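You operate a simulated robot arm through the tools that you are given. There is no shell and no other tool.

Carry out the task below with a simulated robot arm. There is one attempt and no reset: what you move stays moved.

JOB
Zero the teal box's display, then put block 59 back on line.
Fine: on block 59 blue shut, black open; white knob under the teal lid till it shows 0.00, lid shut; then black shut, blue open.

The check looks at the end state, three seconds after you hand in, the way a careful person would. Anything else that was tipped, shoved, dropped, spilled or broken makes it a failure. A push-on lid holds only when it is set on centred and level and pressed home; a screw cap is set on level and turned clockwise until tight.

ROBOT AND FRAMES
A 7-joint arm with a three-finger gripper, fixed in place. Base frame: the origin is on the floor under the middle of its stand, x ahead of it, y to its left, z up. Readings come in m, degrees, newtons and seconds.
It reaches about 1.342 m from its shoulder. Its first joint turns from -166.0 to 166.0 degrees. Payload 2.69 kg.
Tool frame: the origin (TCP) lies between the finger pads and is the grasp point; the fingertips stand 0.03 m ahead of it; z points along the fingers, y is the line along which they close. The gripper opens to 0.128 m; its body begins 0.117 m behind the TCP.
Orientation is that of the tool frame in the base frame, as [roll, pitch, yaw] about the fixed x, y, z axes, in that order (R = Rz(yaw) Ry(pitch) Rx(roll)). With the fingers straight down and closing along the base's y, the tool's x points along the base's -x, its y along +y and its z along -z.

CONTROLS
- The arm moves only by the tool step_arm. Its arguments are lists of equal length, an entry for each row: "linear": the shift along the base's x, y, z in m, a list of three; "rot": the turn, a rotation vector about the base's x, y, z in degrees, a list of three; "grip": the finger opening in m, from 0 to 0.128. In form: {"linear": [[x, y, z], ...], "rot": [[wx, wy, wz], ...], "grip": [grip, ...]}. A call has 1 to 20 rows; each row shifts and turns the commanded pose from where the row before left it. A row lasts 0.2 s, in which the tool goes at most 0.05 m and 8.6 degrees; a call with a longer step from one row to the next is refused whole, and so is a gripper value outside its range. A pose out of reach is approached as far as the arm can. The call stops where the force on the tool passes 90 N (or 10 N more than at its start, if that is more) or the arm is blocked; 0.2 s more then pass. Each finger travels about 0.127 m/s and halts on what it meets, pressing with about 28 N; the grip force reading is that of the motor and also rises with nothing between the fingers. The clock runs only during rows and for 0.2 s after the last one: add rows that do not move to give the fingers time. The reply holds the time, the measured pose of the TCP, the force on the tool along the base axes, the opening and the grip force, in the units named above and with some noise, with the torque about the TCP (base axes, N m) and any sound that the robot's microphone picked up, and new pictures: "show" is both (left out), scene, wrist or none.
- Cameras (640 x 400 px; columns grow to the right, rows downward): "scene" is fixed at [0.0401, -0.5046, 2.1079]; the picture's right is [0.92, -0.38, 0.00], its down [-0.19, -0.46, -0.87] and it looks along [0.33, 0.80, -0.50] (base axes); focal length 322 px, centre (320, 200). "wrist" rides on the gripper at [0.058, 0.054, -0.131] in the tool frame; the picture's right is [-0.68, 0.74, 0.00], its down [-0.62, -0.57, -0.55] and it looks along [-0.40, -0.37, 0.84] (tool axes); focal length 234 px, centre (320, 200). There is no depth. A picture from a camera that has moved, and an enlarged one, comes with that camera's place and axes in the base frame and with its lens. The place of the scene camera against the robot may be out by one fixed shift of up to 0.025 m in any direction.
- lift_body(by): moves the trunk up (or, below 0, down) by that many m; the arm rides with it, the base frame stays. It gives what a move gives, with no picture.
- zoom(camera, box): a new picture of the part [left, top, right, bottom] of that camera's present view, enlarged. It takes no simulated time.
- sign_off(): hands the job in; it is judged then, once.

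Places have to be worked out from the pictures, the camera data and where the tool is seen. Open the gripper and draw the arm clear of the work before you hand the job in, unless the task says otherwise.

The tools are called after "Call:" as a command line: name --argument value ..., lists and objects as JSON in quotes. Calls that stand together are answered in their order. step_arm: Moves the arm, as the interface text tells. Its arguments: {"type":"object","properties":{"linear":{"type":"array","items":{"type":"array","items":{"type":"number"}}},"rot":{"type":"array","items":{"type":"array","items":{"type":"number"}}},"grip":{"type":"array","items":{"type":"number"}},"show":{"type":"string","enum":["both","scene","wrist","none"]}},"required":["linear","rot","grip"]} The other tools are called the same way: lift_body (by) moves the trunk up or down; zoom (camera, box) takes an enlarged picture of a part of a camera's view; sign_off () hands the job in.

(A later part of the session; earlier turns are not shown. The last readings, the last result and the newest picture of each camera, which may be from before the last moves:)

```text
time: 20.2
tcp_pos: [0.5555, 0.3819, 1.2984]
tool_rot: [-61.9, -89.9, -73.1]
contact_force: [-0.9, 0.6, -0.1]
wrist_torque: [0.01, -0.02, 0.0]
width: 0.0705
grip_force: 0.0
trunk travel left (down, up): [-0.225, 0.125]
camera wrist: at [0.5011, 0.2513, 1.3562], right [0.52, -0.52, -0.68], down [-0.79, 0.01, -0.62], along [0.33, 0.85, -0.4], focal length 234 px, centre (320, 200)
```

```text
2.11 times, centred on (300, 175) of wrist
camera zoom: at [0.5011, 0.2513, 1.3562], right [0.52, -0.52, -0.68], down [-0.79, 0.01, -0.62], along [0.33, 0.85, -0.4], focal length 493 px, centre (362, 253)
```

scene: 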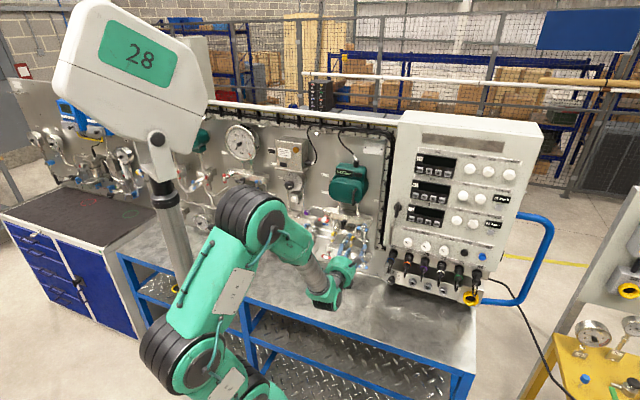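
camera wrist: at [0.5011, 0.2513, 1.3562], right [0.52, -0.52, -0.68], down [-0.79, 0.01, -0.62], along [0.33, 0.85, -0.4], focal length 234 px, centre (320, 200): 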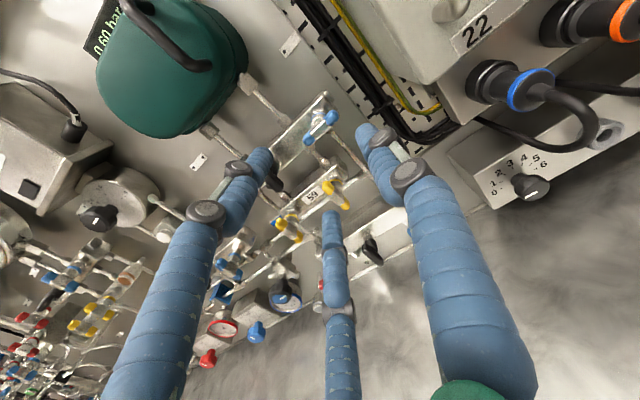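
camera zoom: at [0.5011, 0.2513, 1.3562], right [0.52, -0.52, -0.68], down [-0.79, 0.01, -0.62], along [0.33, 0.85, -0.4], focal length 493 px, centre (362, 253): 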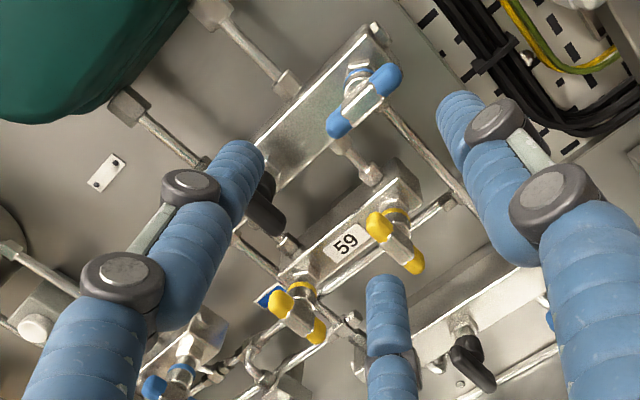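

Combining the views, the blue T-bar centre is at e≈0.1245, d≈0.796, z≈1.300 in the panel frame. I'll roll back to grip orientation A and centre on that axis, still standing off.

Call:
step_arm --linear '[[0.0013, -0.0013, 0.0016], [0, 0, 0], [0, 0, 0], [0, 0, 0], [0, 0, 0], [0, 0, 0], [0, 0, 0], [0, 0, 0], [0, 0, 0], [0, 0, 0], [0, 0, 0], [0.025, 0.025, 0], [0.025, 0.025, 0]]' --rot '[[-5.8, -5.8, 0], [-5.8, -5.8, 0], [-5.8, -5.8, 0], [-5.8, -5.8, 0], [-5.8, -5.8, 0], [-5.8, -5.8, 0], [-5.8, -5.8, 0], [-5.8, -5.8, 0], [-5.8, -5.8, 0], [-5.8, -5.8, 0], [-5.65, -5.65, 0], [0, 0, 0], [0, 0, 0]]' --grip '[0.07, 0.07, 0.07, 0.07, 0.07, 0.07, 0.07, 0.07, 0.07, 0.07, 0.07, 0.07, 0.07]'

```text
time: 23.0
tcp_pos: [0.606, 0.431, 1.2994]
tool_rot: [90.1, 0.1, 135.1]
contact_force: [1.6, -0.2, -0.5]
wrist_torque: [0.03, -0.05, 0.04]
width: 0.0702
grip_force: 0.1
trunk travel left (down, up): [-0.225, 0.125]
camera wrist: at [0.4723, 0.3806, 1.3525], right [0.48, -0.48, 0.74], down [0.05, -0.82, -0.56], along [0.88, 0.31, -0.37], focal length 234 px, centre (320, 200)
```

scene: 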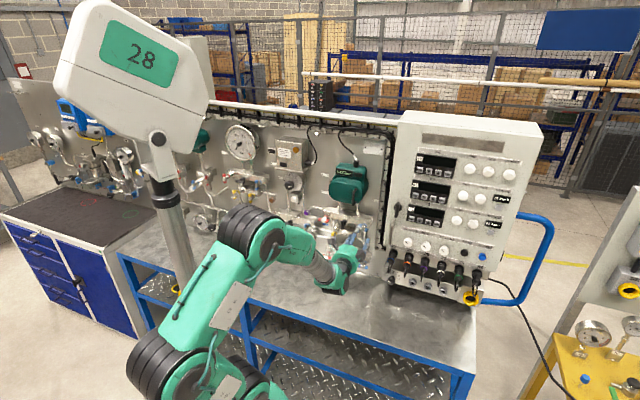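
wrist: 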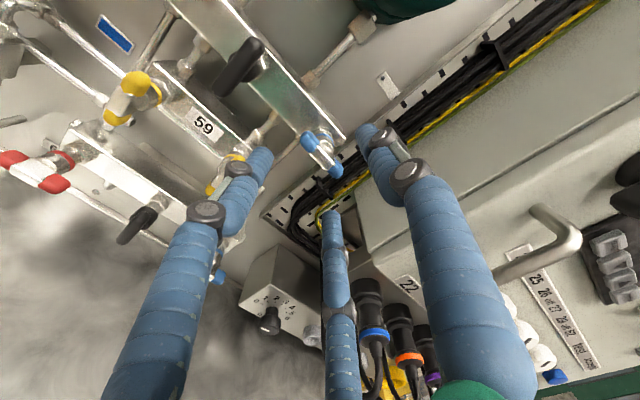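

Centred at e≈0.1237, z≈1.2994. I'll advance 0.05 m so the fingers straddle the T-bar.

Call:
step_arm --linear '[[0.012, 0.011, 0.0003], [0.012, 0.011, 0.0003], [0.012, 0.011, 0]]' --rot '[[0, 0, 0], [0, 0, 0], [0, 0, 0]]' --grip '[0.07, 0.07, 0.07]' --show "wrist"

Call:
zoom --camera "wrist" --box '[240, 100, 400, 240]'

```text
time: 23.8
tcp_pos: [0.6413, 0.4638, 1.3013]
tool_rot: [90.0, 0.1, 135.1]
contact_force: [-0.2, -0.6, 0.7]
wrist_torque: [0.01, -0.03, 0.03]
width: 0.07
grip_force: 0.1
trunk travel left (down, up): [-0.225, 0.125]
camera wrist: at [0.5084, 0.4129, 1.354], right [0.48, -0.48, 0.74], down [0.05, -0.82, -0.56], along [0.88, 0.31, -0.37], focal length 234 px, centre (320, 200)
```

wrist: 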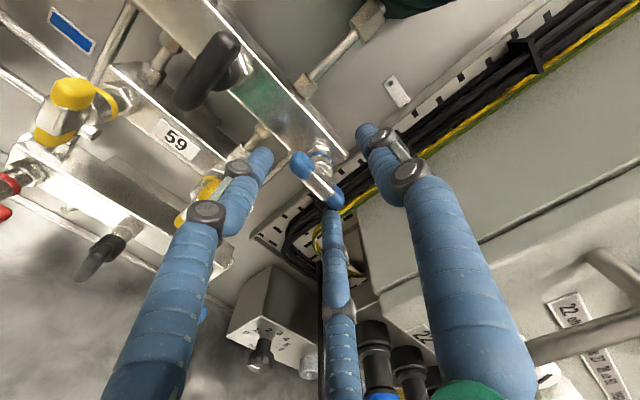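

```text
2.86 times, centred on (320, 170) of wrist
camera zoom: at [0.5084, 0.4129, 1.354], right [0.48, -0.48, 0.74], down [0.05, -0.82, -0.56], along [0.88, 0.31, -0.37], focal length 669 px, centre (320, 286)
```

zoom: 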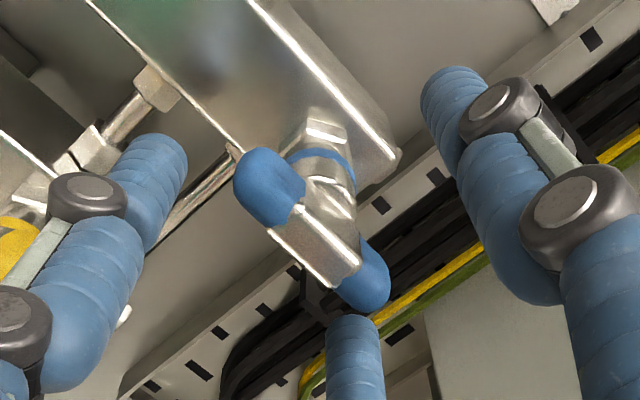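

The T-bar sits between the three fingertips. I'll close gently to 0.03 and check.

Call:
step_arm --linear '[[0, 0, 0], [0, 0, 0]]' --rot '[[0, 0, 0], [0, 0, 0]]' --grip '[0.034, 0.034]' --show "none"

Call:
zoom --camera "wrist" --box '[240, 100, 400, 240]'

```text
time: 24.4
tcp_pos: [0.6422, 0.4639, 1.2993]
tool_rot: [90.1, -0.1, 135.0]
contact_force: [3.5, -3.8, -3.3]
wrist_torque: [-0.08, 0.04, -0.18]
width: 0.0379
grip_force: 3.1
trunk travel left (down, up): [-0.225, 0.125]
```

```text
2.86 times, centred on (320, 170) of wrist
camera zoom: at [0.5089, 0.4123, 1.3535], right [0.48, -0.48, 0.74], down [0.05, -0.82, -0.56], along [0.88, 0.31, -0.37], focal length 669 px, centre (320, 286)
```

zoom: 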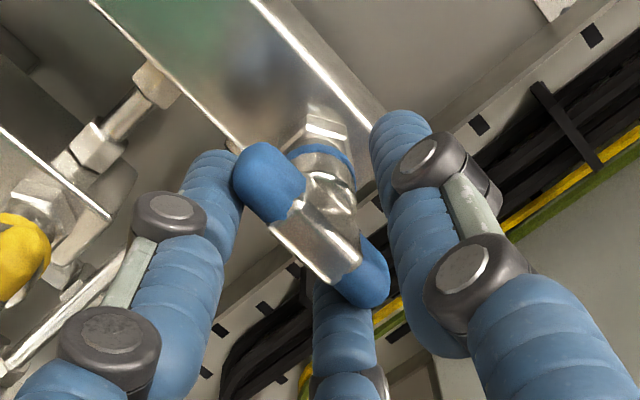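

The lower-right finger touched the bar's right end first (force pushing the tool right). I'll nudge 2 mm right and close further.

Call:
step_arm --linear '[[0.0015, -0.0015, 0], [0, 0, 0], [0, 0, 0]]' --rot '[[0, 0, 0], [0, 0, 0], [0, 0, 0]]' --grip '[0.034, 0.03, 0.03]' --show "none"

Call:
zoom --camera "wrist" --box '[240, 100, 400, 240]'

```text
time: 25.2
tcp_pos: [0.6445, 0.4614, 1.2988]
tool_rot: [90.1, -0.1, 135.0]
contact_force: [0.6, -3.2, -7.3]
wrist_torque: [-0.2, 0.01, -0.04]
width: 0.0337
grip_force: 2.4
trunk travel left (down, up): [-0.225, 0.125]
```

```text
2.86 times, centred on (320, 170) of wrist
camera zoom: at [0.5104, 0.4109, 1.3526], right [0.48, -0.48, 0.74], down [0.05, -0.82, -0.56], along [0.88, 0.31, -0.37], focal length 669 px, centre (320, 286)
```

zoom: 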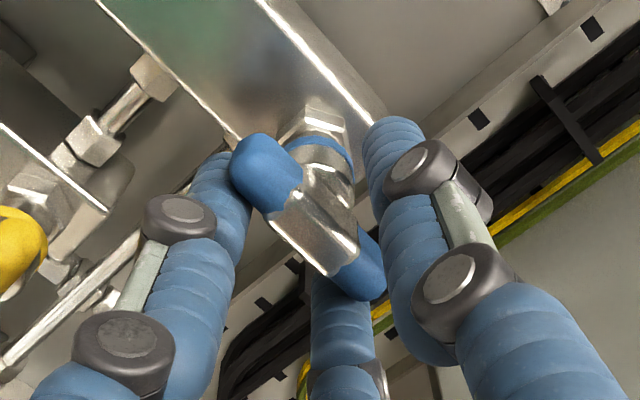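

Forces are now balanced sideways, with both lower fingers under the bar. I'll lower the tool ~4 mm so that the thumb and lower fingers meet the bar together, and close more.

Call:
step_arm --linear '[[0, 0, -0.004], [0, 0, 0], [0, 0, 0]]' --rot '[[0, 0, 0], [0, 0, 0], [0, 0, 0]]' --grip '[0.03, 0.018, 0.012]' --show "none"

Call:
zoom --camera "wrist" --box '[240, 100, 400, 240]'

```text
time: 26.0
tcp_pos: [0.6466, 0.4595, 1.2968]
tool_rot: [90.1, -0.1, 134.9]
contact_force: [18.0, -13.7, -4.3]
wrist_torque: [-0.04, 0.06, -0.45]
width: 0.0269
grip_force: 10.7
trunk travel left (down, up): [-0.225, 0.125]
```

```text
2.86 times, centred on (320, 170) of wrist
camera zoom: at [0.5117, 0.4093, 1.3506], right [0.48, -0.48, 0.74], down [0.05, -0.82, -0.57], along [0.88, 0.3, -0.37], focal length 669 px, centre (320, 286)
```

zoom: 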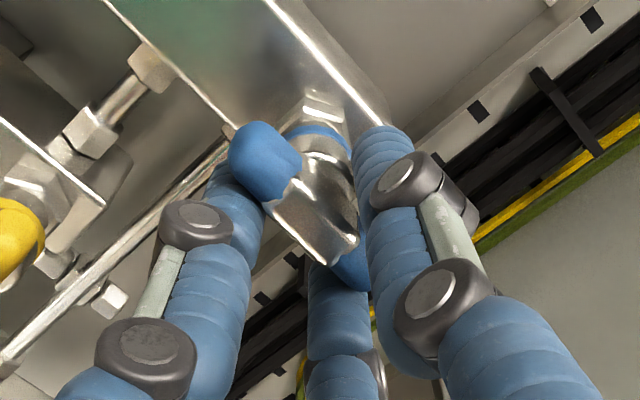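

The bar has already rotated slightly clockwise (~8°), so clockwise is the free direction. I'll loosen slightly to 0.028, recentre on the stem axis, and rotate the tool clockwise about 33°.

Call:
step_arm --linear '[[-0.003, 0.003, 0.0015], [0, 0, 0], [0, 0, 0], [0, 0, 0], [0, 0, 0]]' --rot '[[0, 0, 0], [5.8, 5.8, 0], [5.8, 5.8, 0], [5.8, 5.8, 0], [5.8, 5.8, 0]]' --grip '[0.028, 0.026, 0.026, 0.026, 0.026]' --show "wrist"

Call:
zoom --camera "wrist" --box '[240, 100, 400, 240]'

```text
time: 27.2
tcp_pos: [0.6422, 0.4661, 1.2967]
tool_rot: [90.1, -32.9, 135.1]
contact_force: [-3.2, 2.2, -3.6]
wrist_torque: [-0.13, 0.0, 0.03]
width: 0.0285
grip_force: 2.2
trunk travel left (down, up): [-0.225, 0.125]
camera wrist: at [0.5346, 0.3873, 1.3735], right [0.69, -0.68, 0.25], down [-0.24, -0.54, -0.81], along [0.69, 0.49, -0.53], focal length 234 px, centre (320, 200)
```

wrist: 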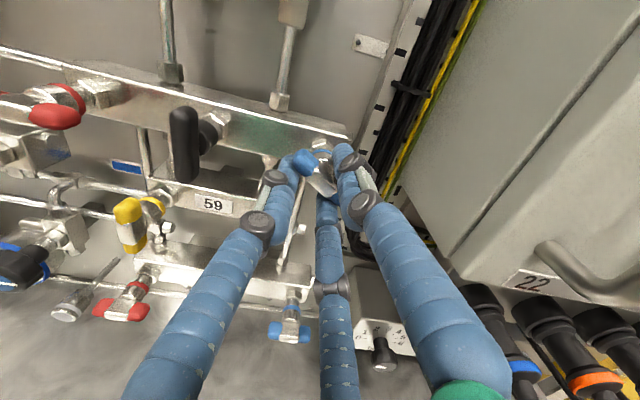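

```text
2.86 times, centred on (320, 170) of wrist
camera zoom: at [0.5346, 0.3873, 1.3735], right [0.69, -0.68, 0.25], down [-0.24, -0.54, -0.81], along [0.69, 0.49, -0.53], focal length 669 px, centre (320, 286)
```

zoom: 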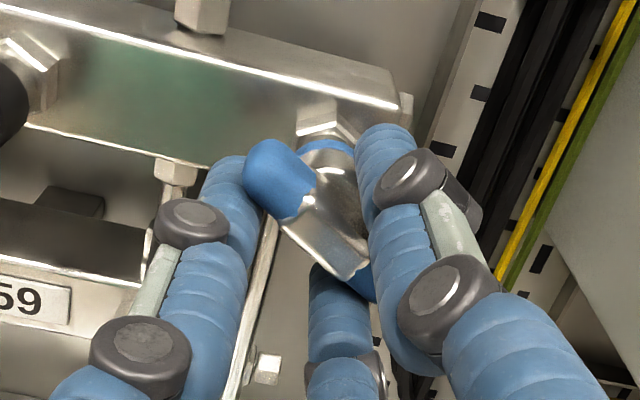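

The handle turns with the tool at very low force. I'll continue clockwise for the remaining ~57°.

Call:
step_arm --linear '[[0, 0, 0.001], [0, 0, 0], [0, 0, 0], [0, 0, 0], [0, 0, 0], [0, 0, 0], [0, 0, 0]]' --rot '[[5.8, 5.8, 0], [5.8, 5.8, 0], [5.8, 5.8, 0], [5.8, 5.8, 0], [5.8, 5.8, 0], [5.8, 5.8, 0], [5.6, 5.6, 0]]' --grip '[0.026, 0.026, 0.026, 0.026, 0.026, 0.026, 0.026]' --show "both"

Call:
zoom --camera "wrist" --box '[240, 100, 400, 240]'

Call:
zoom --camera "scene" --box '[310, 150, 410, 280]'

```text
time: 28.8
tcp_pos: [0.6399, 0.4671, 1.2988]
tool_rot: [48.5, -89.9, 176.6]
contact_force: [-17.5, 11.8, -3.3]
wrist_torque: [-0.13, 0.05, 0.47]
width: 0.0312
grip_force: 4.0
trunk travel left (down, up): [-0.225, 0.125]
camera wrist: at [0.5861, 0.3364, 1.3572], right [0.52, -0.52, -0.68], down [-0.79, 0.01, -0.62], along [0.33, 0.85, -0.4], focal length 234 px, centre (320, 200)
```

scene: 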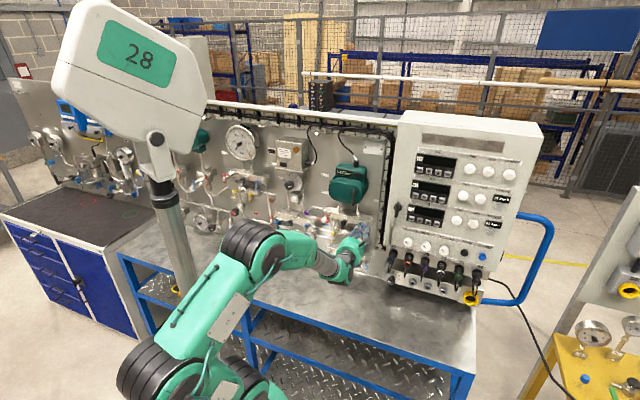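
wrist: 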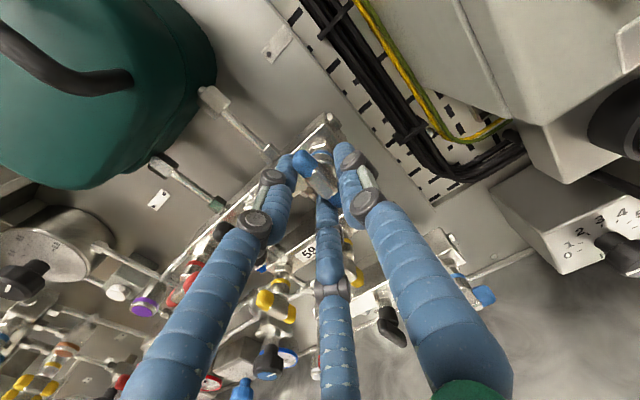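

```text
2.86 times, centred on (320, 170) of wrist
camera zoom: at [0.5861, 0.3364, 1.3572], right [0.52, -0.52, -0.68], down [-0.79, 0.01, -0.62], along [0.33, 0.85, -0.4], focal length 669 px, centre (320, 286)
```

zoom: 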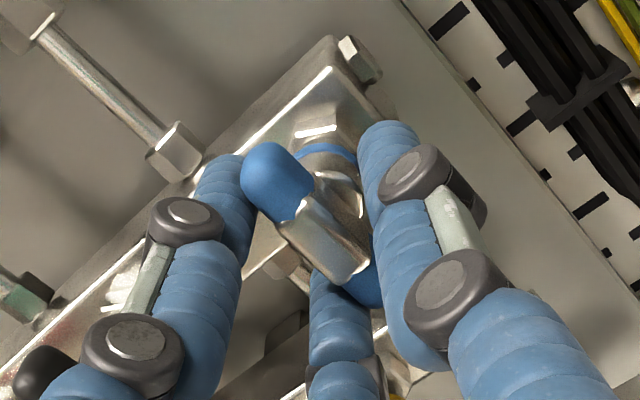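

```text
3.08 times, centred on (360, 215) of scene
camera zoom: at [0.0401, -0.5046, 2.1079], right [0.92, -0.38, 0.0], down [-0.19, -0.46, -0.87], along [0.33, 0.8, -0.5], focal length 990 px, centre (197, 154)
```

zoom: 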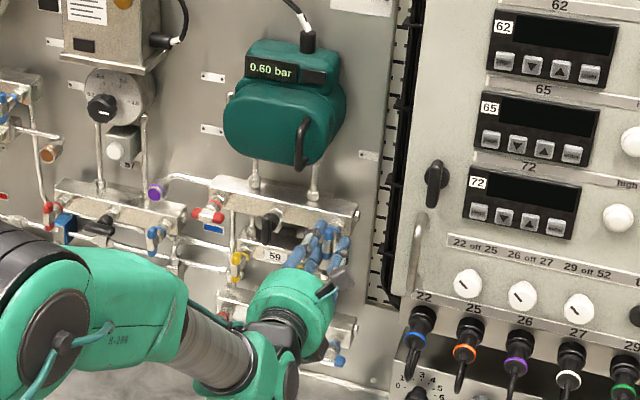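

The tool has turned 90° and the bar is now roughly vertical. I'll open the fingers to 0.07, back off, and inspect the handle's angle.

Call:
step_arm --linear '[[0, 0, 0], [0, 0, 0], [-0.018, -0.018, 0], [-0.018, -0.018, 0], [-0.018, -0.018, 0]]' --rot '[[0, 0, 0], [0, 0, 0], [0, 0, 0], [0, 0, 0], [0, 0, 0]]' --grip '[0.07, 0.07, 0.07, 0.07, 0.07]' --show "wrist"

Call:
zoom --camera "wrist" --box '[240, 80, 400, 180]'

Call:
zoom --camera "scene" --box '[310, 200, 390, 250]'

```text
time: 30.0
tcp_pos: [0.5888, 0.4132, 1.2985]
tool_rot: [65.5, -89.9, 159.5]
contact_force: [0.4, -0.6, -0.3]
wrist_torque: [-0.03, -0.03, -0.03]
width: 0.0702
grip_force: 0.0
trunk travel left (down, up): [-0.225, 0.125]
camera wrist: at [0.5352, 0.2827, 1.3578], right [0.52, -0.52, -0.67], down [-0.79, 0.01, -0.62], along [0.33, 0.85, -0.4], focal length 234 px, centre (320, 200)
```

wrist: 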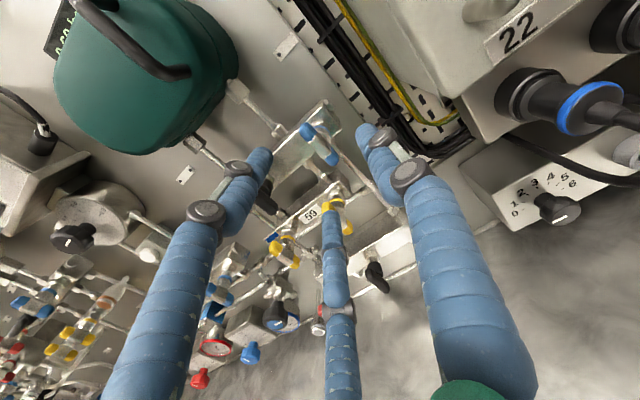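

```text
4.00 times, centred on (320, 130) of wrist
camera zoom: at [0.5352, 0.2827, 1.3578], right [0.52, -0.52, -0.67], down [-0.79, 0.01, -0.62], along [0.33, 0.85, -0.4], focal length 937 px, centre (320, 480)
```

zoom: 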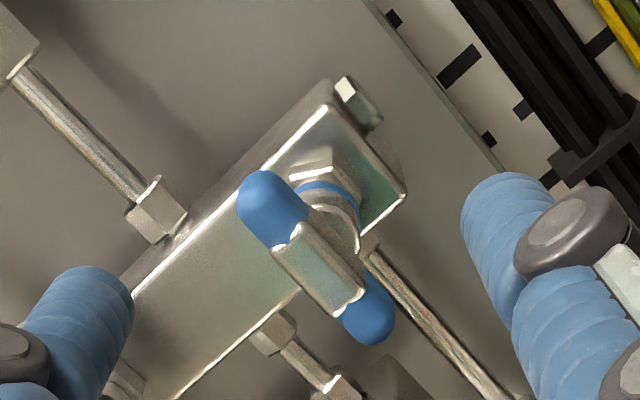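

```text
8.00 times, centred on (350, 225) of scene
camera zoom: at [0.0401, -0.5046, 2.1079], right [0.92, -0.38, 0.0], down [-0.19, -0.46, -0.87], along [0.33, 0.8, -0.5], focal length 2574 px, centre (80, 0)
```

zoom: 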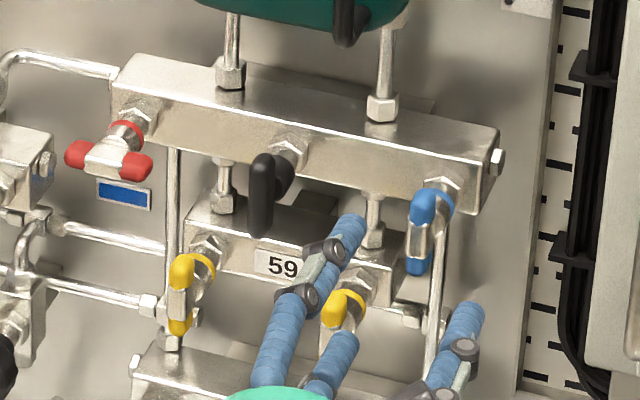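

Blue is now vertical (shut), matching the shut bleeds. The black bar centre works out to e≈0.033, d≈0.80, z≈1.2995, so I'll slide left in this same roll to face it.

Call:
step_arm --linear '[[-0.0215, 0.0215, 0.0003], [-0.0215, 0.0215, 0.0003], [-0.0215, 0.0215, 0.0003], [0, 0, 0]]' --rot '[[0, 0, 0], [0, 0, 0], [0, 0, 0], [0, 0, 0]]' --grip '[0.07, 0.07, 0.07, 0.07]'

Call:
zoom --camera "wrist" --box '[240, 80, 400, 180]'

```text
time: 31.0
tcp_pos: [0.5533, 0.4398, 1.3084]
tool_rot: [164.1, -89.6, 62.3]
contact_force: [0.8, 0.3, 0.2]
wrist_torque: [0.03, -0.01, 0.0]
width: 0.07
grip_force: 0.1
out of reach, approached as far as the arm can: row 2, 3
trunk travel left (down, up): [-0.225, 0.125]
camera wrist: at [0.5028, 0.3081, 1.3678], right [0.53, -0.51, -0.68], down [-0.79, -0.01, -0.61], along [0.31, 0.86, -0.41], focal length 234 px, centre (320, 200)
```

scene: 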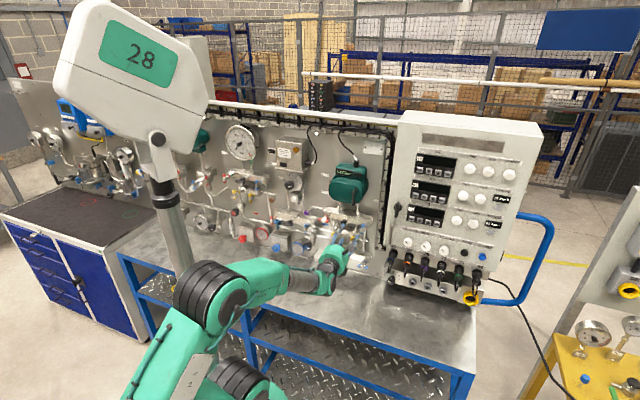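
wrist: 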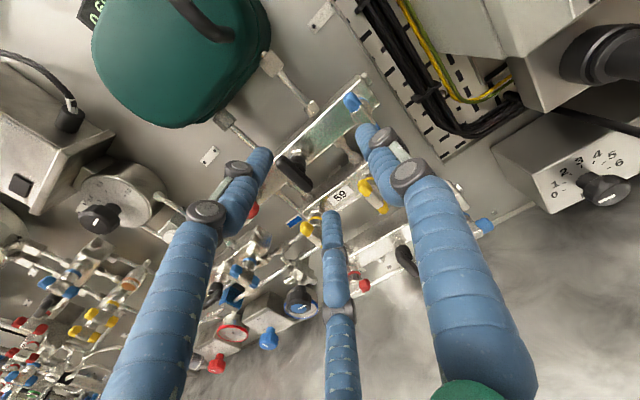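

```text
4.00 times, centred on (320, 130) of wrist
camera zoom: at [0.5028, 0.3081, 1.3678], right [0.53, -0.51, -0.68], down [-0.79, -0.01, -0.61], along [0.31, 0.86, -0.41], focal length 937 px, centre (320, 480)
```

zoom: 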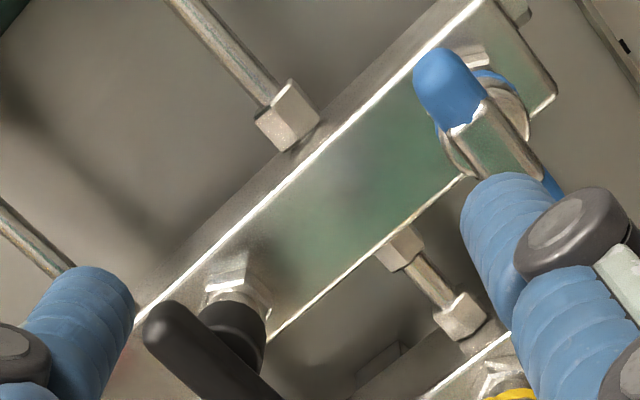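

This roll can't reach further left with the arm at this height, likely because the forearm lies nearly in line with the hand. I'll back off and raise the trunk so the forearm comes from above, giving the wrist a proper bend.

Call:
step_arm --linear '[[-0.022, -0.022, 0], [-0.022, -0.022, 0], [0, 0, 0]]' --rot '[[0, 0, 0], [0, 0, 0], [0, 0, 0]]' --grip '[0.07, 0.07, 0.07]' --show "none"

Call:
lift_body --by 0.12

Call:
step_arm --linear '[[0, 0, -0.03], [0, 0, -0.03], [0, 0, -0.03], [0, 0, -0.03], [0, 0, 0]]' --rot '[[0, 0, 0], [0, 0, 0], [0, 0, 0], [0, 0, 0], [0, 0, 0]]' --grip '[0.07, 0.07, 0.07, 0.07, 0.07]'

```text
time: 31.8
tcp_pos: [0.5135, 0.3892, 1.31]
tool_rot: [57.9, -89.9, 167.2]
contact_force: [-0.2, 0.9, -0.5]
wrist_torque: [0.0, 0.02, -0.01]
width: 0.0701
grip_force: 0.0
out of reach, approached as far as the arm can: row 1
trunk travel left (down, up): [-0.225, 0.125]
```

```text
time: 33.3
tcp_pos: [0.5118, 0.3904, 1.4298]
tool_rot: [90.6, -89.8, 134.4]
contact_force: [-0.3, -0.1, -0.3]
wrist_torque: [0.01, -0.02, -0.01]
width: 0.0702
grip_force: 0.2
trunk travel left (down, up): [-0.345, 0.005]
```

```text
time: 34.5
tcp_pos: [0.5208, 0.3797, 1.3137]
tool_rot: [121.8, -89.9, 103.8]
contact_force: [-0.7, 0.1, 0.3]
wrist_torque: [0.03, 0.01, 0.0]
width: 0.0697
grip_force: 0.1
out of reach, approached as far as the arm can: row 2, 3, 4
trunk travel left (down, up): [-0.345, 0.005]
camera wrist: at [0.4669, 0.2488, 1.3712], right [0.53, -0.52, -0.68], down [-0.79, 0.0, -0.62], along [0.32, 0.86, -0.41], focal length 234 px, centre (320, 200)
```

scene: 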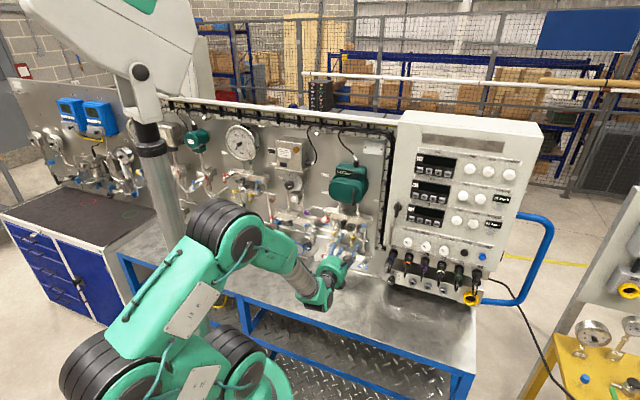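
wrist: 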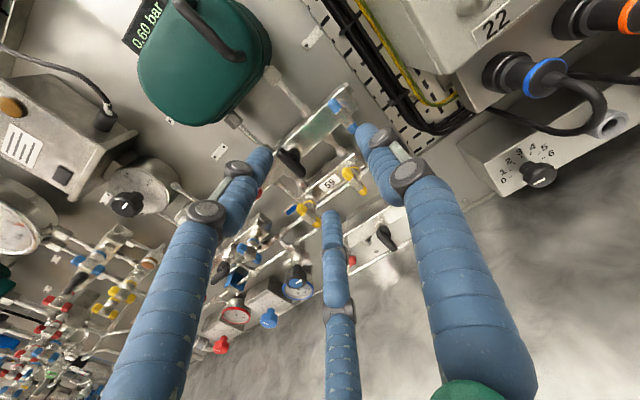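

Raising made the leftward limit worse (e≥0.10), so going the other way should help. I'll raise the hand, lower the trunk in two stages, and keep the TCP height roughly constant, watching for the bench.

Call:
step_arm --linear '[[-0.01, -0.01, 0.035], [-0.01, -0.01, 0.035], [0, 0, 0.04], [0, 0, 0.04], [0, 0, 0]]' --rot '[[0, 0, 0], [0, 0, 0], [0, 0, 0], [0, 0, 0], [0, 0, 0]]' --grip '[0.07, 0.07, 0.07, 0.07, 0.07]' --show "none"

Call:
lift_body --by -0.17

Call:
step_arm --linear '[[0, 0, 0.04], [0, 0, 0.04], [0, 0, 0.04], [0, 0, 0.04], [0, 0, 0]]' --rot '[[0, 0, 0], [0, 0, 0], [0, 0, 0], [0, 0, 0], [0, 0, 0]]' --grip '[0.07, 0.07, 0.07, 0.07, 0.07]'

```text
time: 35.7
tcp_pos: [0.4979, 0.3547, 1.4623]
tool_rot: [73.3, -90.0, 151.8]
contact_force: [-0.2, -0.6, -0.1]
wrist_torque: [-0.03, 0.03, -0.03]
width: 0.0701
grip_force: 0.0
trunk travel left (down, up): [-0.345, 0.005]
```

```text
time: 37.6
tcp_pos: [0.4991, 0.3566, 1.2921]
tool_rot: [74.8, -89.8, 150.2]
contact_force: [0.4, 0.4, 0.1]
wrist_torque: [0.0, 0.0, -0.01]
width: 0.0698
grip_force: 0.1
trunk travel left (down, up): [-0.175, 0.175]
```

```text
time: 38.8
tcp_pos: [0.4977, 0.3562, 1.4538]
tool_rot: [76.9, -89.9, 148.1]
contact_force: [0.8, -0.6, -0.7]
wrist_torque: [-0.04, -0.02, -0.05]
width: 0.0697
grip_force: 0.1
trunk travel left (down, up): [-0.175, 0.175]
camera wrist: at [0.4438, 0.2253, 1.5118], right [0.52, -0.52, -0.68], down [-0.79, 0.01, -0.62], along [0.33, 0.85, -0.4], focal length 234 px, centre (320, 200)
```

scene: 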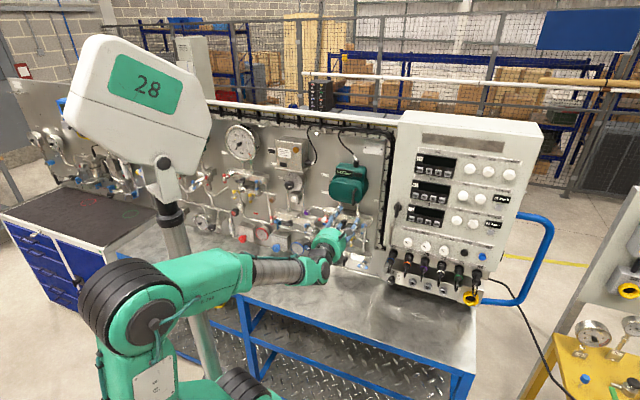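
wrist: 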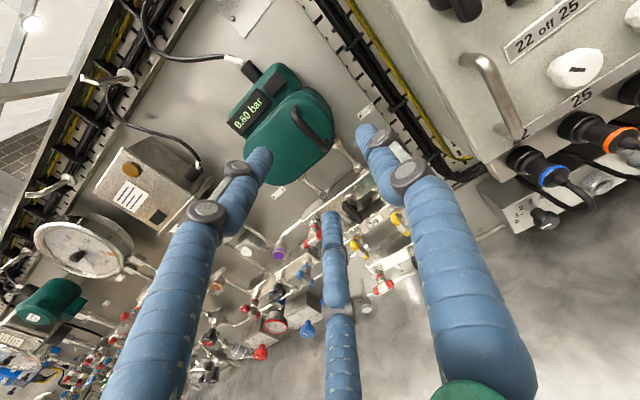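

Working well. Lower the trunk the rest of the way and bring the hand back up.

Call:
lift_body --by -0.17

Call:
step_arm --linear '[[0, 0, 0.02], [0, 0, 0.0], [-0.02, 0.02, 0], [-0.02, 0.02, 0], [-0.02, 0.02, 0], [0, 0, 0]]' --rot '[[0, 0, 0], [0, 0, 0], [0, 0, 0], [0, 0, 0], [0, 0, 0], [0, 0, 0]]' --grip '[0.07, 0.07, 0.07, 0.07, 0.07, 0.07]'

```text
time: 40.7
tcp_pos: [0.4973, 0.3565, 1.2839]
tool_rot: [74.8, -89.8, 150.4]
contact_force: [-0.1, 0.2, -0.9]
wrist_torque: [0.0, 0.05, -0.03]
width: 0.0699
grip_force: 0.1
trunk travel left (down, up): [-0.005, 0.345]
```

```text
time: 42.3
tcp_pos: [0.4569, 0.4254, 1.2456]
tool_rot: [-176.0, -82.7, 43.4]
contact_force: [1.1, 2.5, -1.9]
wrist_torque: [0.12, -0.09, 0.06]
width: 0.07
grip_force: 0.1
out of reach, approached as far as the arm can: row 5
trunk travel left (down, up): [-0.005, 0.345]
stopped in row 6: the arm was blocked; the commanded pose is now the measured one
camera wrist: at [0.4135, 0.2978, 1.3189], right [0.48, -0.56, -0.68], down [-0.84, -0.07, -0.54], along [0.25, 0.83, -0.5], focal length 234 px, centre (320, 200)
```

scene: 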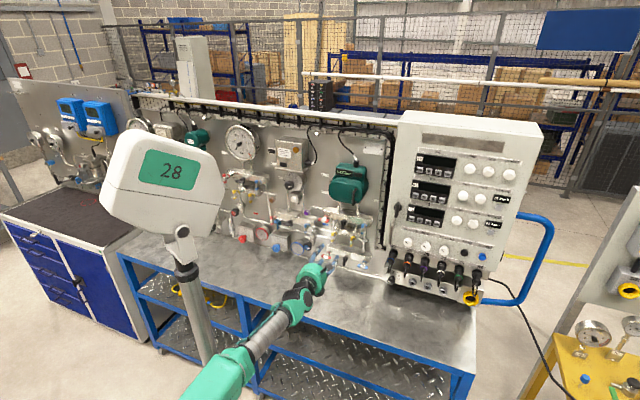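
wrist: 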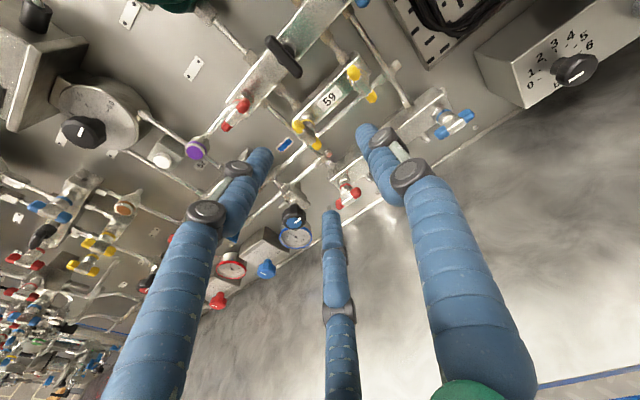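

The arm swung to another elbow posture and reported being blocked. I'll look closely at the arm and bench to see what it touched before moving anything.

Call:
zoom --camera "scene" --box '[100, 220, 400, 400]'

Call:
zoom --camera "scene" --box '[220, 170, 400, 290]'

```text
2.13 times, centred on (250, 310) of scene
camera zoom: at [0.0401, -0.5046, 2.1079], right [0.92, -0.38, 0.0], down [-0.19, -0.46, -0.87], along [0.33, 0.8, -0.5], focal length 686 px, centre (469, -35)
```

zoom: 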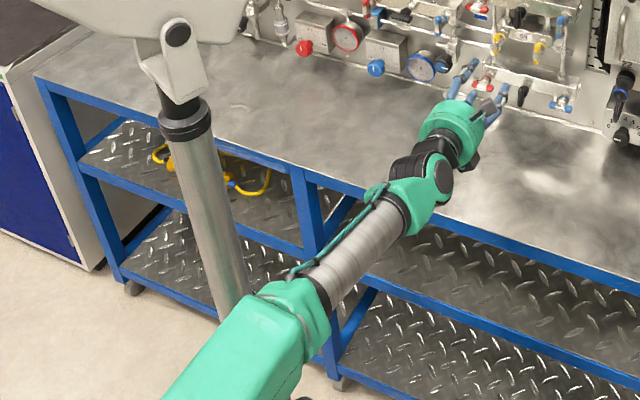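

```text
3.33 times, centred on (310, 230) of scene
camera zoom: at [0.0401, -0.5046, 2.1079], right [0.92, -0.38, 0.0], down [-0.19, -0.46, -0.87], along [0.33, 0.8, -0.5], focal length 1073 px, centre (353, 100)
```

zoom: 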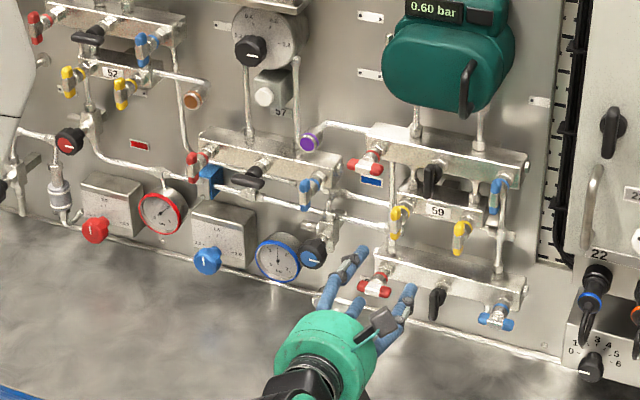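

Tracking the "28" head's image motion across the trunk moves puts its mast at about (0, 0.16), just left of the arm's path. So the elbow or forearm bumping the mast is what limits leftward reach. I'll step right to clear it, and from then on aim the tool ~20° leftward when working on the left items so the wrist stays right of the mast.

Call:
step_arm --linear '[[0.015, -0.015, 0.005], [0.02, -0.02, 0.01], [0.02, -0.02, 0.01], [0.02, -0.02, 0.01], [0, 0, 0]]' --rot '[[0, 0, 0], [0, 0, 0], [0, 0, 0], [0, 0, 0], [0, 0, 0]]' --grip '[0.07, 0.07, 0.07, 0.07, 0.07]'

```text
time: 43.5
tcp_pos: [0.5295, 0.3479, 1.2845]
tool_rot: [-175.5, -83.0, 42.9]
contact_force: [-0.6, 0.7, -1.1]
wrist_torque: [0.02, 0.02, 0.0]
width: 0.07
grip_force: 0.1
trunk travel left (down, up): [-0.005, 0.345]
camera wrist: at [0.4869, 0.2209, 1.3577], right [0.48, -0.56, -0.68], down [-0.84, -0.07, -0.54], along [0.25, 0.83, -0.5], focal length 234 px, centre (320, 200)
```

scene: 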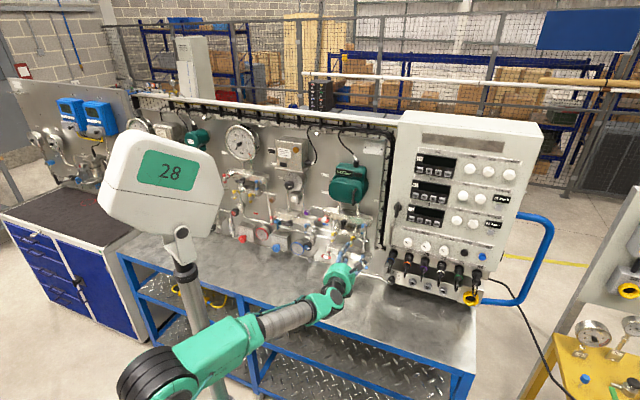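
wrist: 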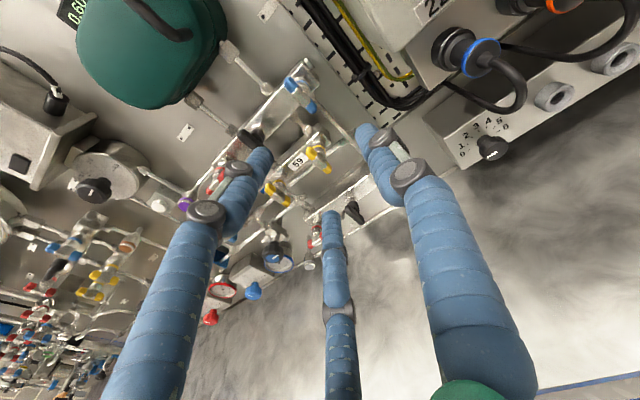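

Free again. I'll raise the trunk back to its original height, then level the tool and yaw it ~20° to the left.

Call:
lift_body --by 0.22

Call:
step_arm --linear '[[0, 0, -0.03], [0, 0, -0.04], [0, 0, -0.04], [0, 0, -0.04], [0, 0, -0.03], [0, 0, 0]]' --rot '[[4.95, -4.95, 0], [0, 0, 6], [0, 0, 6], [0, 0, 5.6], [0, 0, 0], [0, 0, 0]]' --grip '[0.07, 0.07, 0.07, 0.07, 0.07, 0.07]'

```text
time: 45.9
tcp_pos: [0.53, 0.3488, 1.5047]
tool_rot: [-175.6, -82.9, 43.2]
contact_force: [-0.2, 1.1, -0.1]
wrist_torque: [-0.01, 0.03, -0.02]
width: 0.0698
grip_force: 0.0
trunk travel left (down, up): [-0.225, 0.125]
```

```text
time: 47.3
tcp_pos: [0.5321, 0.3463, 1.327]
tool_rot: [-103.6, -89.8, -11.2]
contact_force: [0.3, -0.1, 0.3]
wrist_torque: [0.04, -0.02, 0.03]
width: 0.0702
grip_force: 0.1
trunk travel left (down, up): [-0.225, 0.125]
camera wrist: at [0.5267, 0.205, 1.3847], right [0.67, -0.31, -0.68], down [-0.75, -0.26, -0.61], along [0.01, 0.91, -0.4], focal length 234 px, centre (320, 200)
```

scene: 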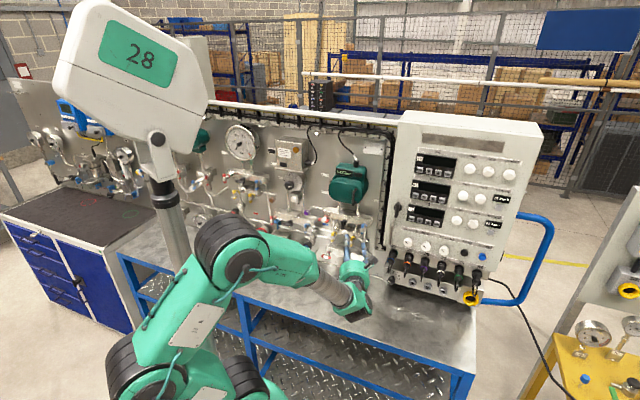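
wrist: 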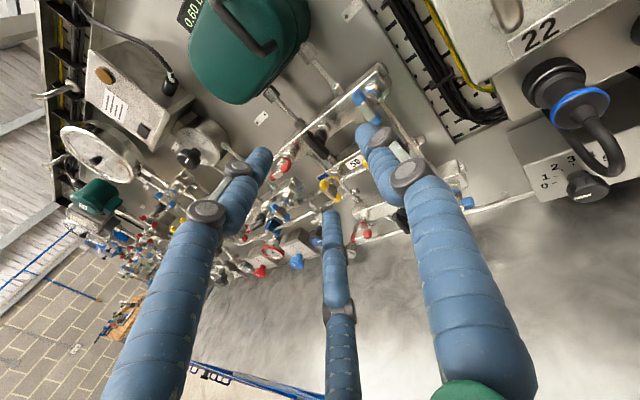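

The 20° leftward yaw is fully reachable. I'll line up on the black bar's centre (0.589, 0.542, 1.2995) along the tool axis, stopping about 0.13 m short to check alignment.

Call:
step_arm --linear '[[0.001, 0.025, -0.012], [0.001, 0.025, -0.012], [0.001, 0.022, -0.0035], [0, 0, 0]]' --rot '[[0, 0, 0], [0, 0, 0], [0, 0, 0], [0, 0, 0]]' --grip '[0.07, 0.07, 0.07, 0.07]'

Call:
zoom --camera "wrist" --box '[240, 80, 400, 180]'

```text
time: 48.3
tcp_pos: [0.5336, 0.4211, 1.2987]
tool_rot: [-109.3, -89.8, -5.7]
contact_force: [-0.1, -0.6, 0.4]
wrist_torque: [-0.01, 0.02, 0.0]
width: 0.0699
grip_force: 0.1
trunk travel left (down, up): [-0.225, 0.125]
camera wrist: at [0.528, 0.2803, 1.3568], right [0.67, -0.31, -0.68], down [-0.75, -0.26, -0.61], along [0.01, 0.91, -0.4], focal length 234 px, centre (320, 200)
```

scene: 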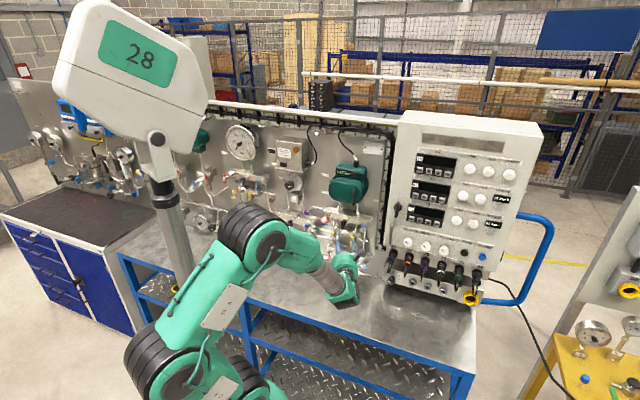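
wrist: 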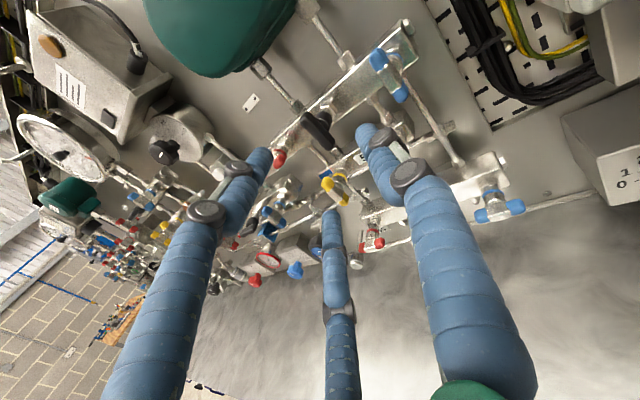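

```text
4.00 times, centred on (320, 130) of wrist
camera zoom: at [0.528, 0.2803, 1.3568], right [0.67, -0.31, -0.68], down [-0.75, -0.26, -0.61], along [0.01, 0.91, -0.4], focal length 937 px, centre (320, 480)
```

zoom: 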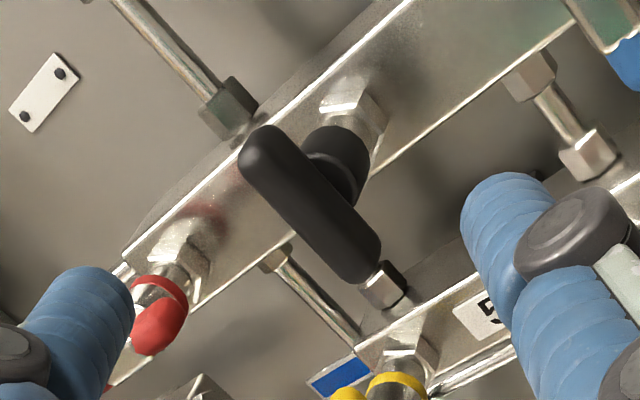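

The refined black bar centre is (0.5885, 0.5428, 1.300), directly along the tool axis, and the block's front face is at d≈0.858. I'll advance in two stages with a visual check.

Call:
step_arm --linear '[[0.0125, 0.0277, 0.0005], [0.0125, 0.0277, 0.0005], [0.0125, 0.0277, 0], [0, 0, 0]]' --rot '[[0, 0, 0], [0, 0, 0], [0, 0, 0], [0, 0, 0]]' --grip '[0.07, 0.07, 0.07, 0.07]' --show "wrist"

Call:
zoom --camera "wrist" --box '[240, 80, 400, 220]'

```text
time: 49.3
tcp_pos: [0.5694, 0.5037, 1.2966]
tool_rot: [-112.8, -89.7, -2.2]
contact_force: [0.7, -0.6, -0.9]
wrist_torque: [0.01, -0.02, 0.02]
width: 0.07
grip_force: 0.0
trunk travel left (down, up): [-0.225, 0.125]
camera wrist: at [0.5637, 0.3626, 1.3552], right [0.66, -0.31, -0.68], down [-0.75, -0.26, -0.61], along [0.01, 0.91, -0.4], focal length 234 px, centre (320, 200)
```

wrist: 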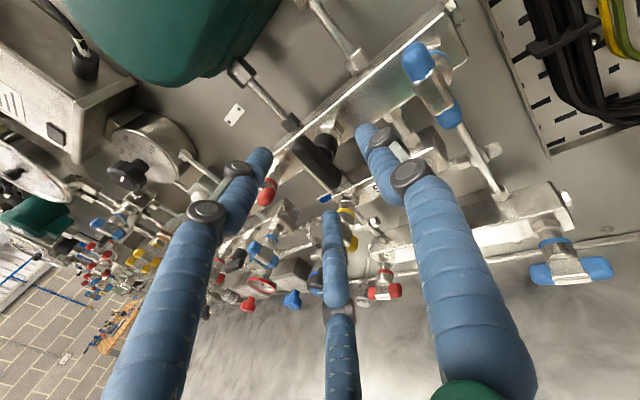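

```text
2.86 times, centred on (320, 150) of wrist
camera zoom: at [0.5637, 0.3626, 1.3552], right [0.66, -0.31, -0.68], down [-0.75, -0.26, -0.61], along [0.01, 0.91, -0.4], focal length 669 px, centre (320, 343)
```

zoom: 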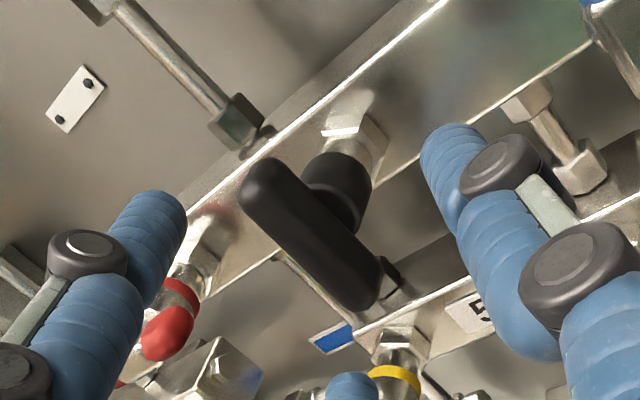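

Alignment looks good. I'll narrow the opening to 0.056, advance the final 3 cm and re-check.

Call:
step_arm --linear '[[0, 0, 0.003], [0.007, 0.0141, 0], [0.007, 0.0141, 0], [0, 0, 0]]' --rot '[[0, 0, 0], [0, 0, 0], [0, 0, 0], [0, 0, 0]]' --grip '[0.056, 0.056, 0.056, 0.056]' --show "wrist"

Call:
zoom --camera "wrist" --box '[240, 80, 400, 220]'

```text
time: 50.3
tcp_pos: [0.583, 0.5316, 1.3012]
tool_rot: [-105.2, -89.8, -9.6]
contact_force: [-0.4, 0.0, 0.1]
wrist_torque: [0.0, 0.0, 0.0]
width: 0.0561
grip_force: 0.1
trunk travel left (down, up): [-0.225, 0.125]
camera wrist: at [0.5775, 0.3903, 1.3591], right [0.66, -0.31, -0.68], down [-0.75, -0.26, -0.61], along [0.01, 0.91, -0.4], focal length 234 px, centre (320, 200)
```

wrist: 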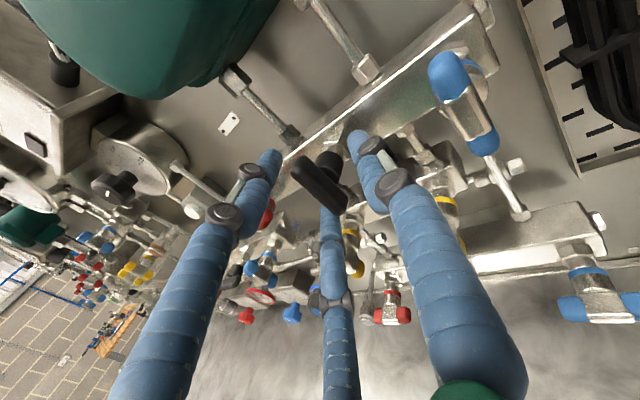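

```text
2.86 times, centred on (320, 150) of wrist
camera zoom: at [0.5775, 0.3903, 1.3591], right [0.66, -0.31, -0.68], down [-0.75, -0.26, -0.61], along [0.01, 0.91, -0.4], focal length 669 px, centre (320, 343)
```

zoom: 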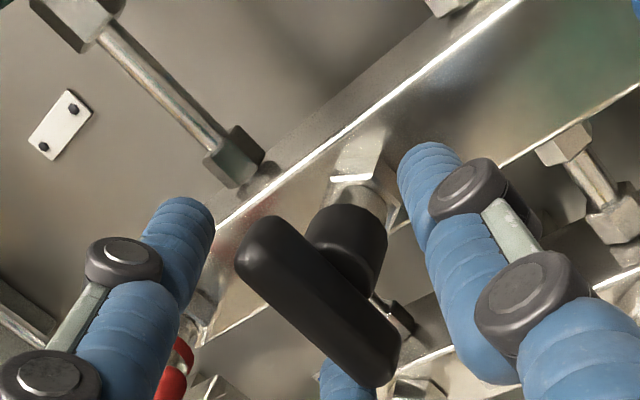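

The bar is nicely bracketed. I'll close to 0.032 and read the forces.

Call:
step_arm --linear '[[0, 0, 0], [0, 0, 0]]' --rot '[[0, 0, 0], [0, 0, 0]]' --grip '[0.034, 0.032]' --show "none"

Call:
zoom --camera "wrist" --box '[240, 80, 400, 220]'

```text
time: 50.9
tcp_pos: [0.5839, 0.5314, 1.3001]
tool_rot: [-111.6, -89.8, -3.3]
contact_force: [-0.6, 1.9, -2.4]
wrist_torque: [-0.08, -0.07, 0.03]
width: 0.0458
grip_force: 10.6
trunk travel left (down, up): [-0.225, 0.125]
```

```text
2.86 times, centred on (320, 150) of wrist
camera zoom: at [0.5773, 0.3903, 1.3588], right [0.66, -0.31, -0.68], down [-0.75, -0.26, -0.61], along [0.01, 0.91, -0.4], focal length 669 px, centre (320, 343)
```

zoom: 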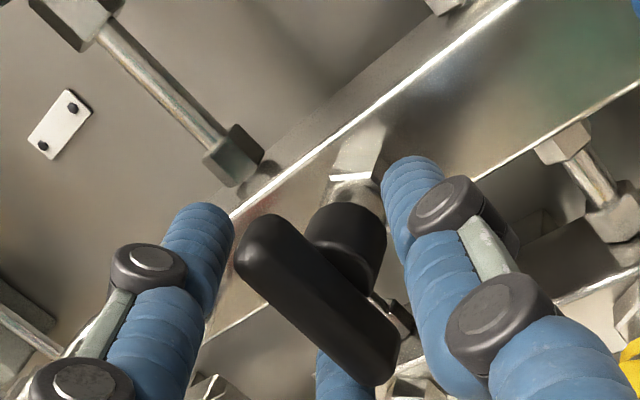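

Balanced light contact. Now rotate counter-clockwise ~33° about the tool axis and check.

Call:
step_arm --linear '[[0, 0, 0], [0, 0, 0], [0, 0, 0], [0, 0, 0]]' --rot '[[-3.44, -7.44, 0], [-3.44, -7.44, 0], [-3.44, -7.44, 0], [-3.44, -7.44, 0]]' --grip '[0.036, 0.036, 0.036, 0.036]' --show "none"

Call:
zoom --camera "wrist" --box '[240, 80, 400, 220]'

```text
time: 51.9
tcp_pos: [0.5843, 0.5303, 1.3]
tool_rot: [90.3, -57.5, 154.8]
contact_force: [-5.3, -0.8, -20.5]
wrist_torque: [-0.34, 0.29, 0.1]
width: 0.0491
grip_force: 9.5
trunk travel left (down, up): [-0.225, 0.125]
```

```text
2.86 times, centred on (320, 150) of wrist
camera zoom: at [0.5424, 0.4073, 1.3777], right [0.89, -0.42, -0.17], down [-0.36, -0.44, -0.82], along [0.27, 0.8, -0.54], focal length 669 px, centre (320, 343)
```

zoom: 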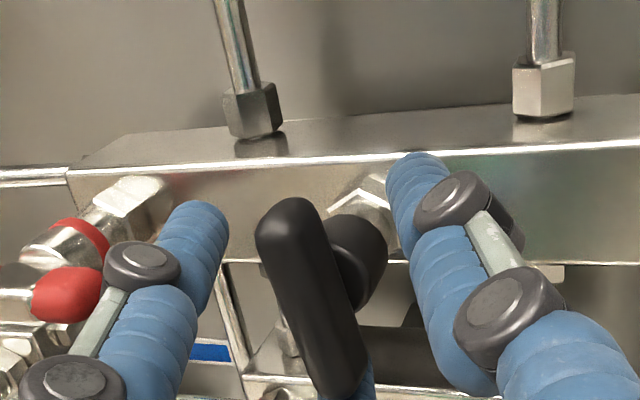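

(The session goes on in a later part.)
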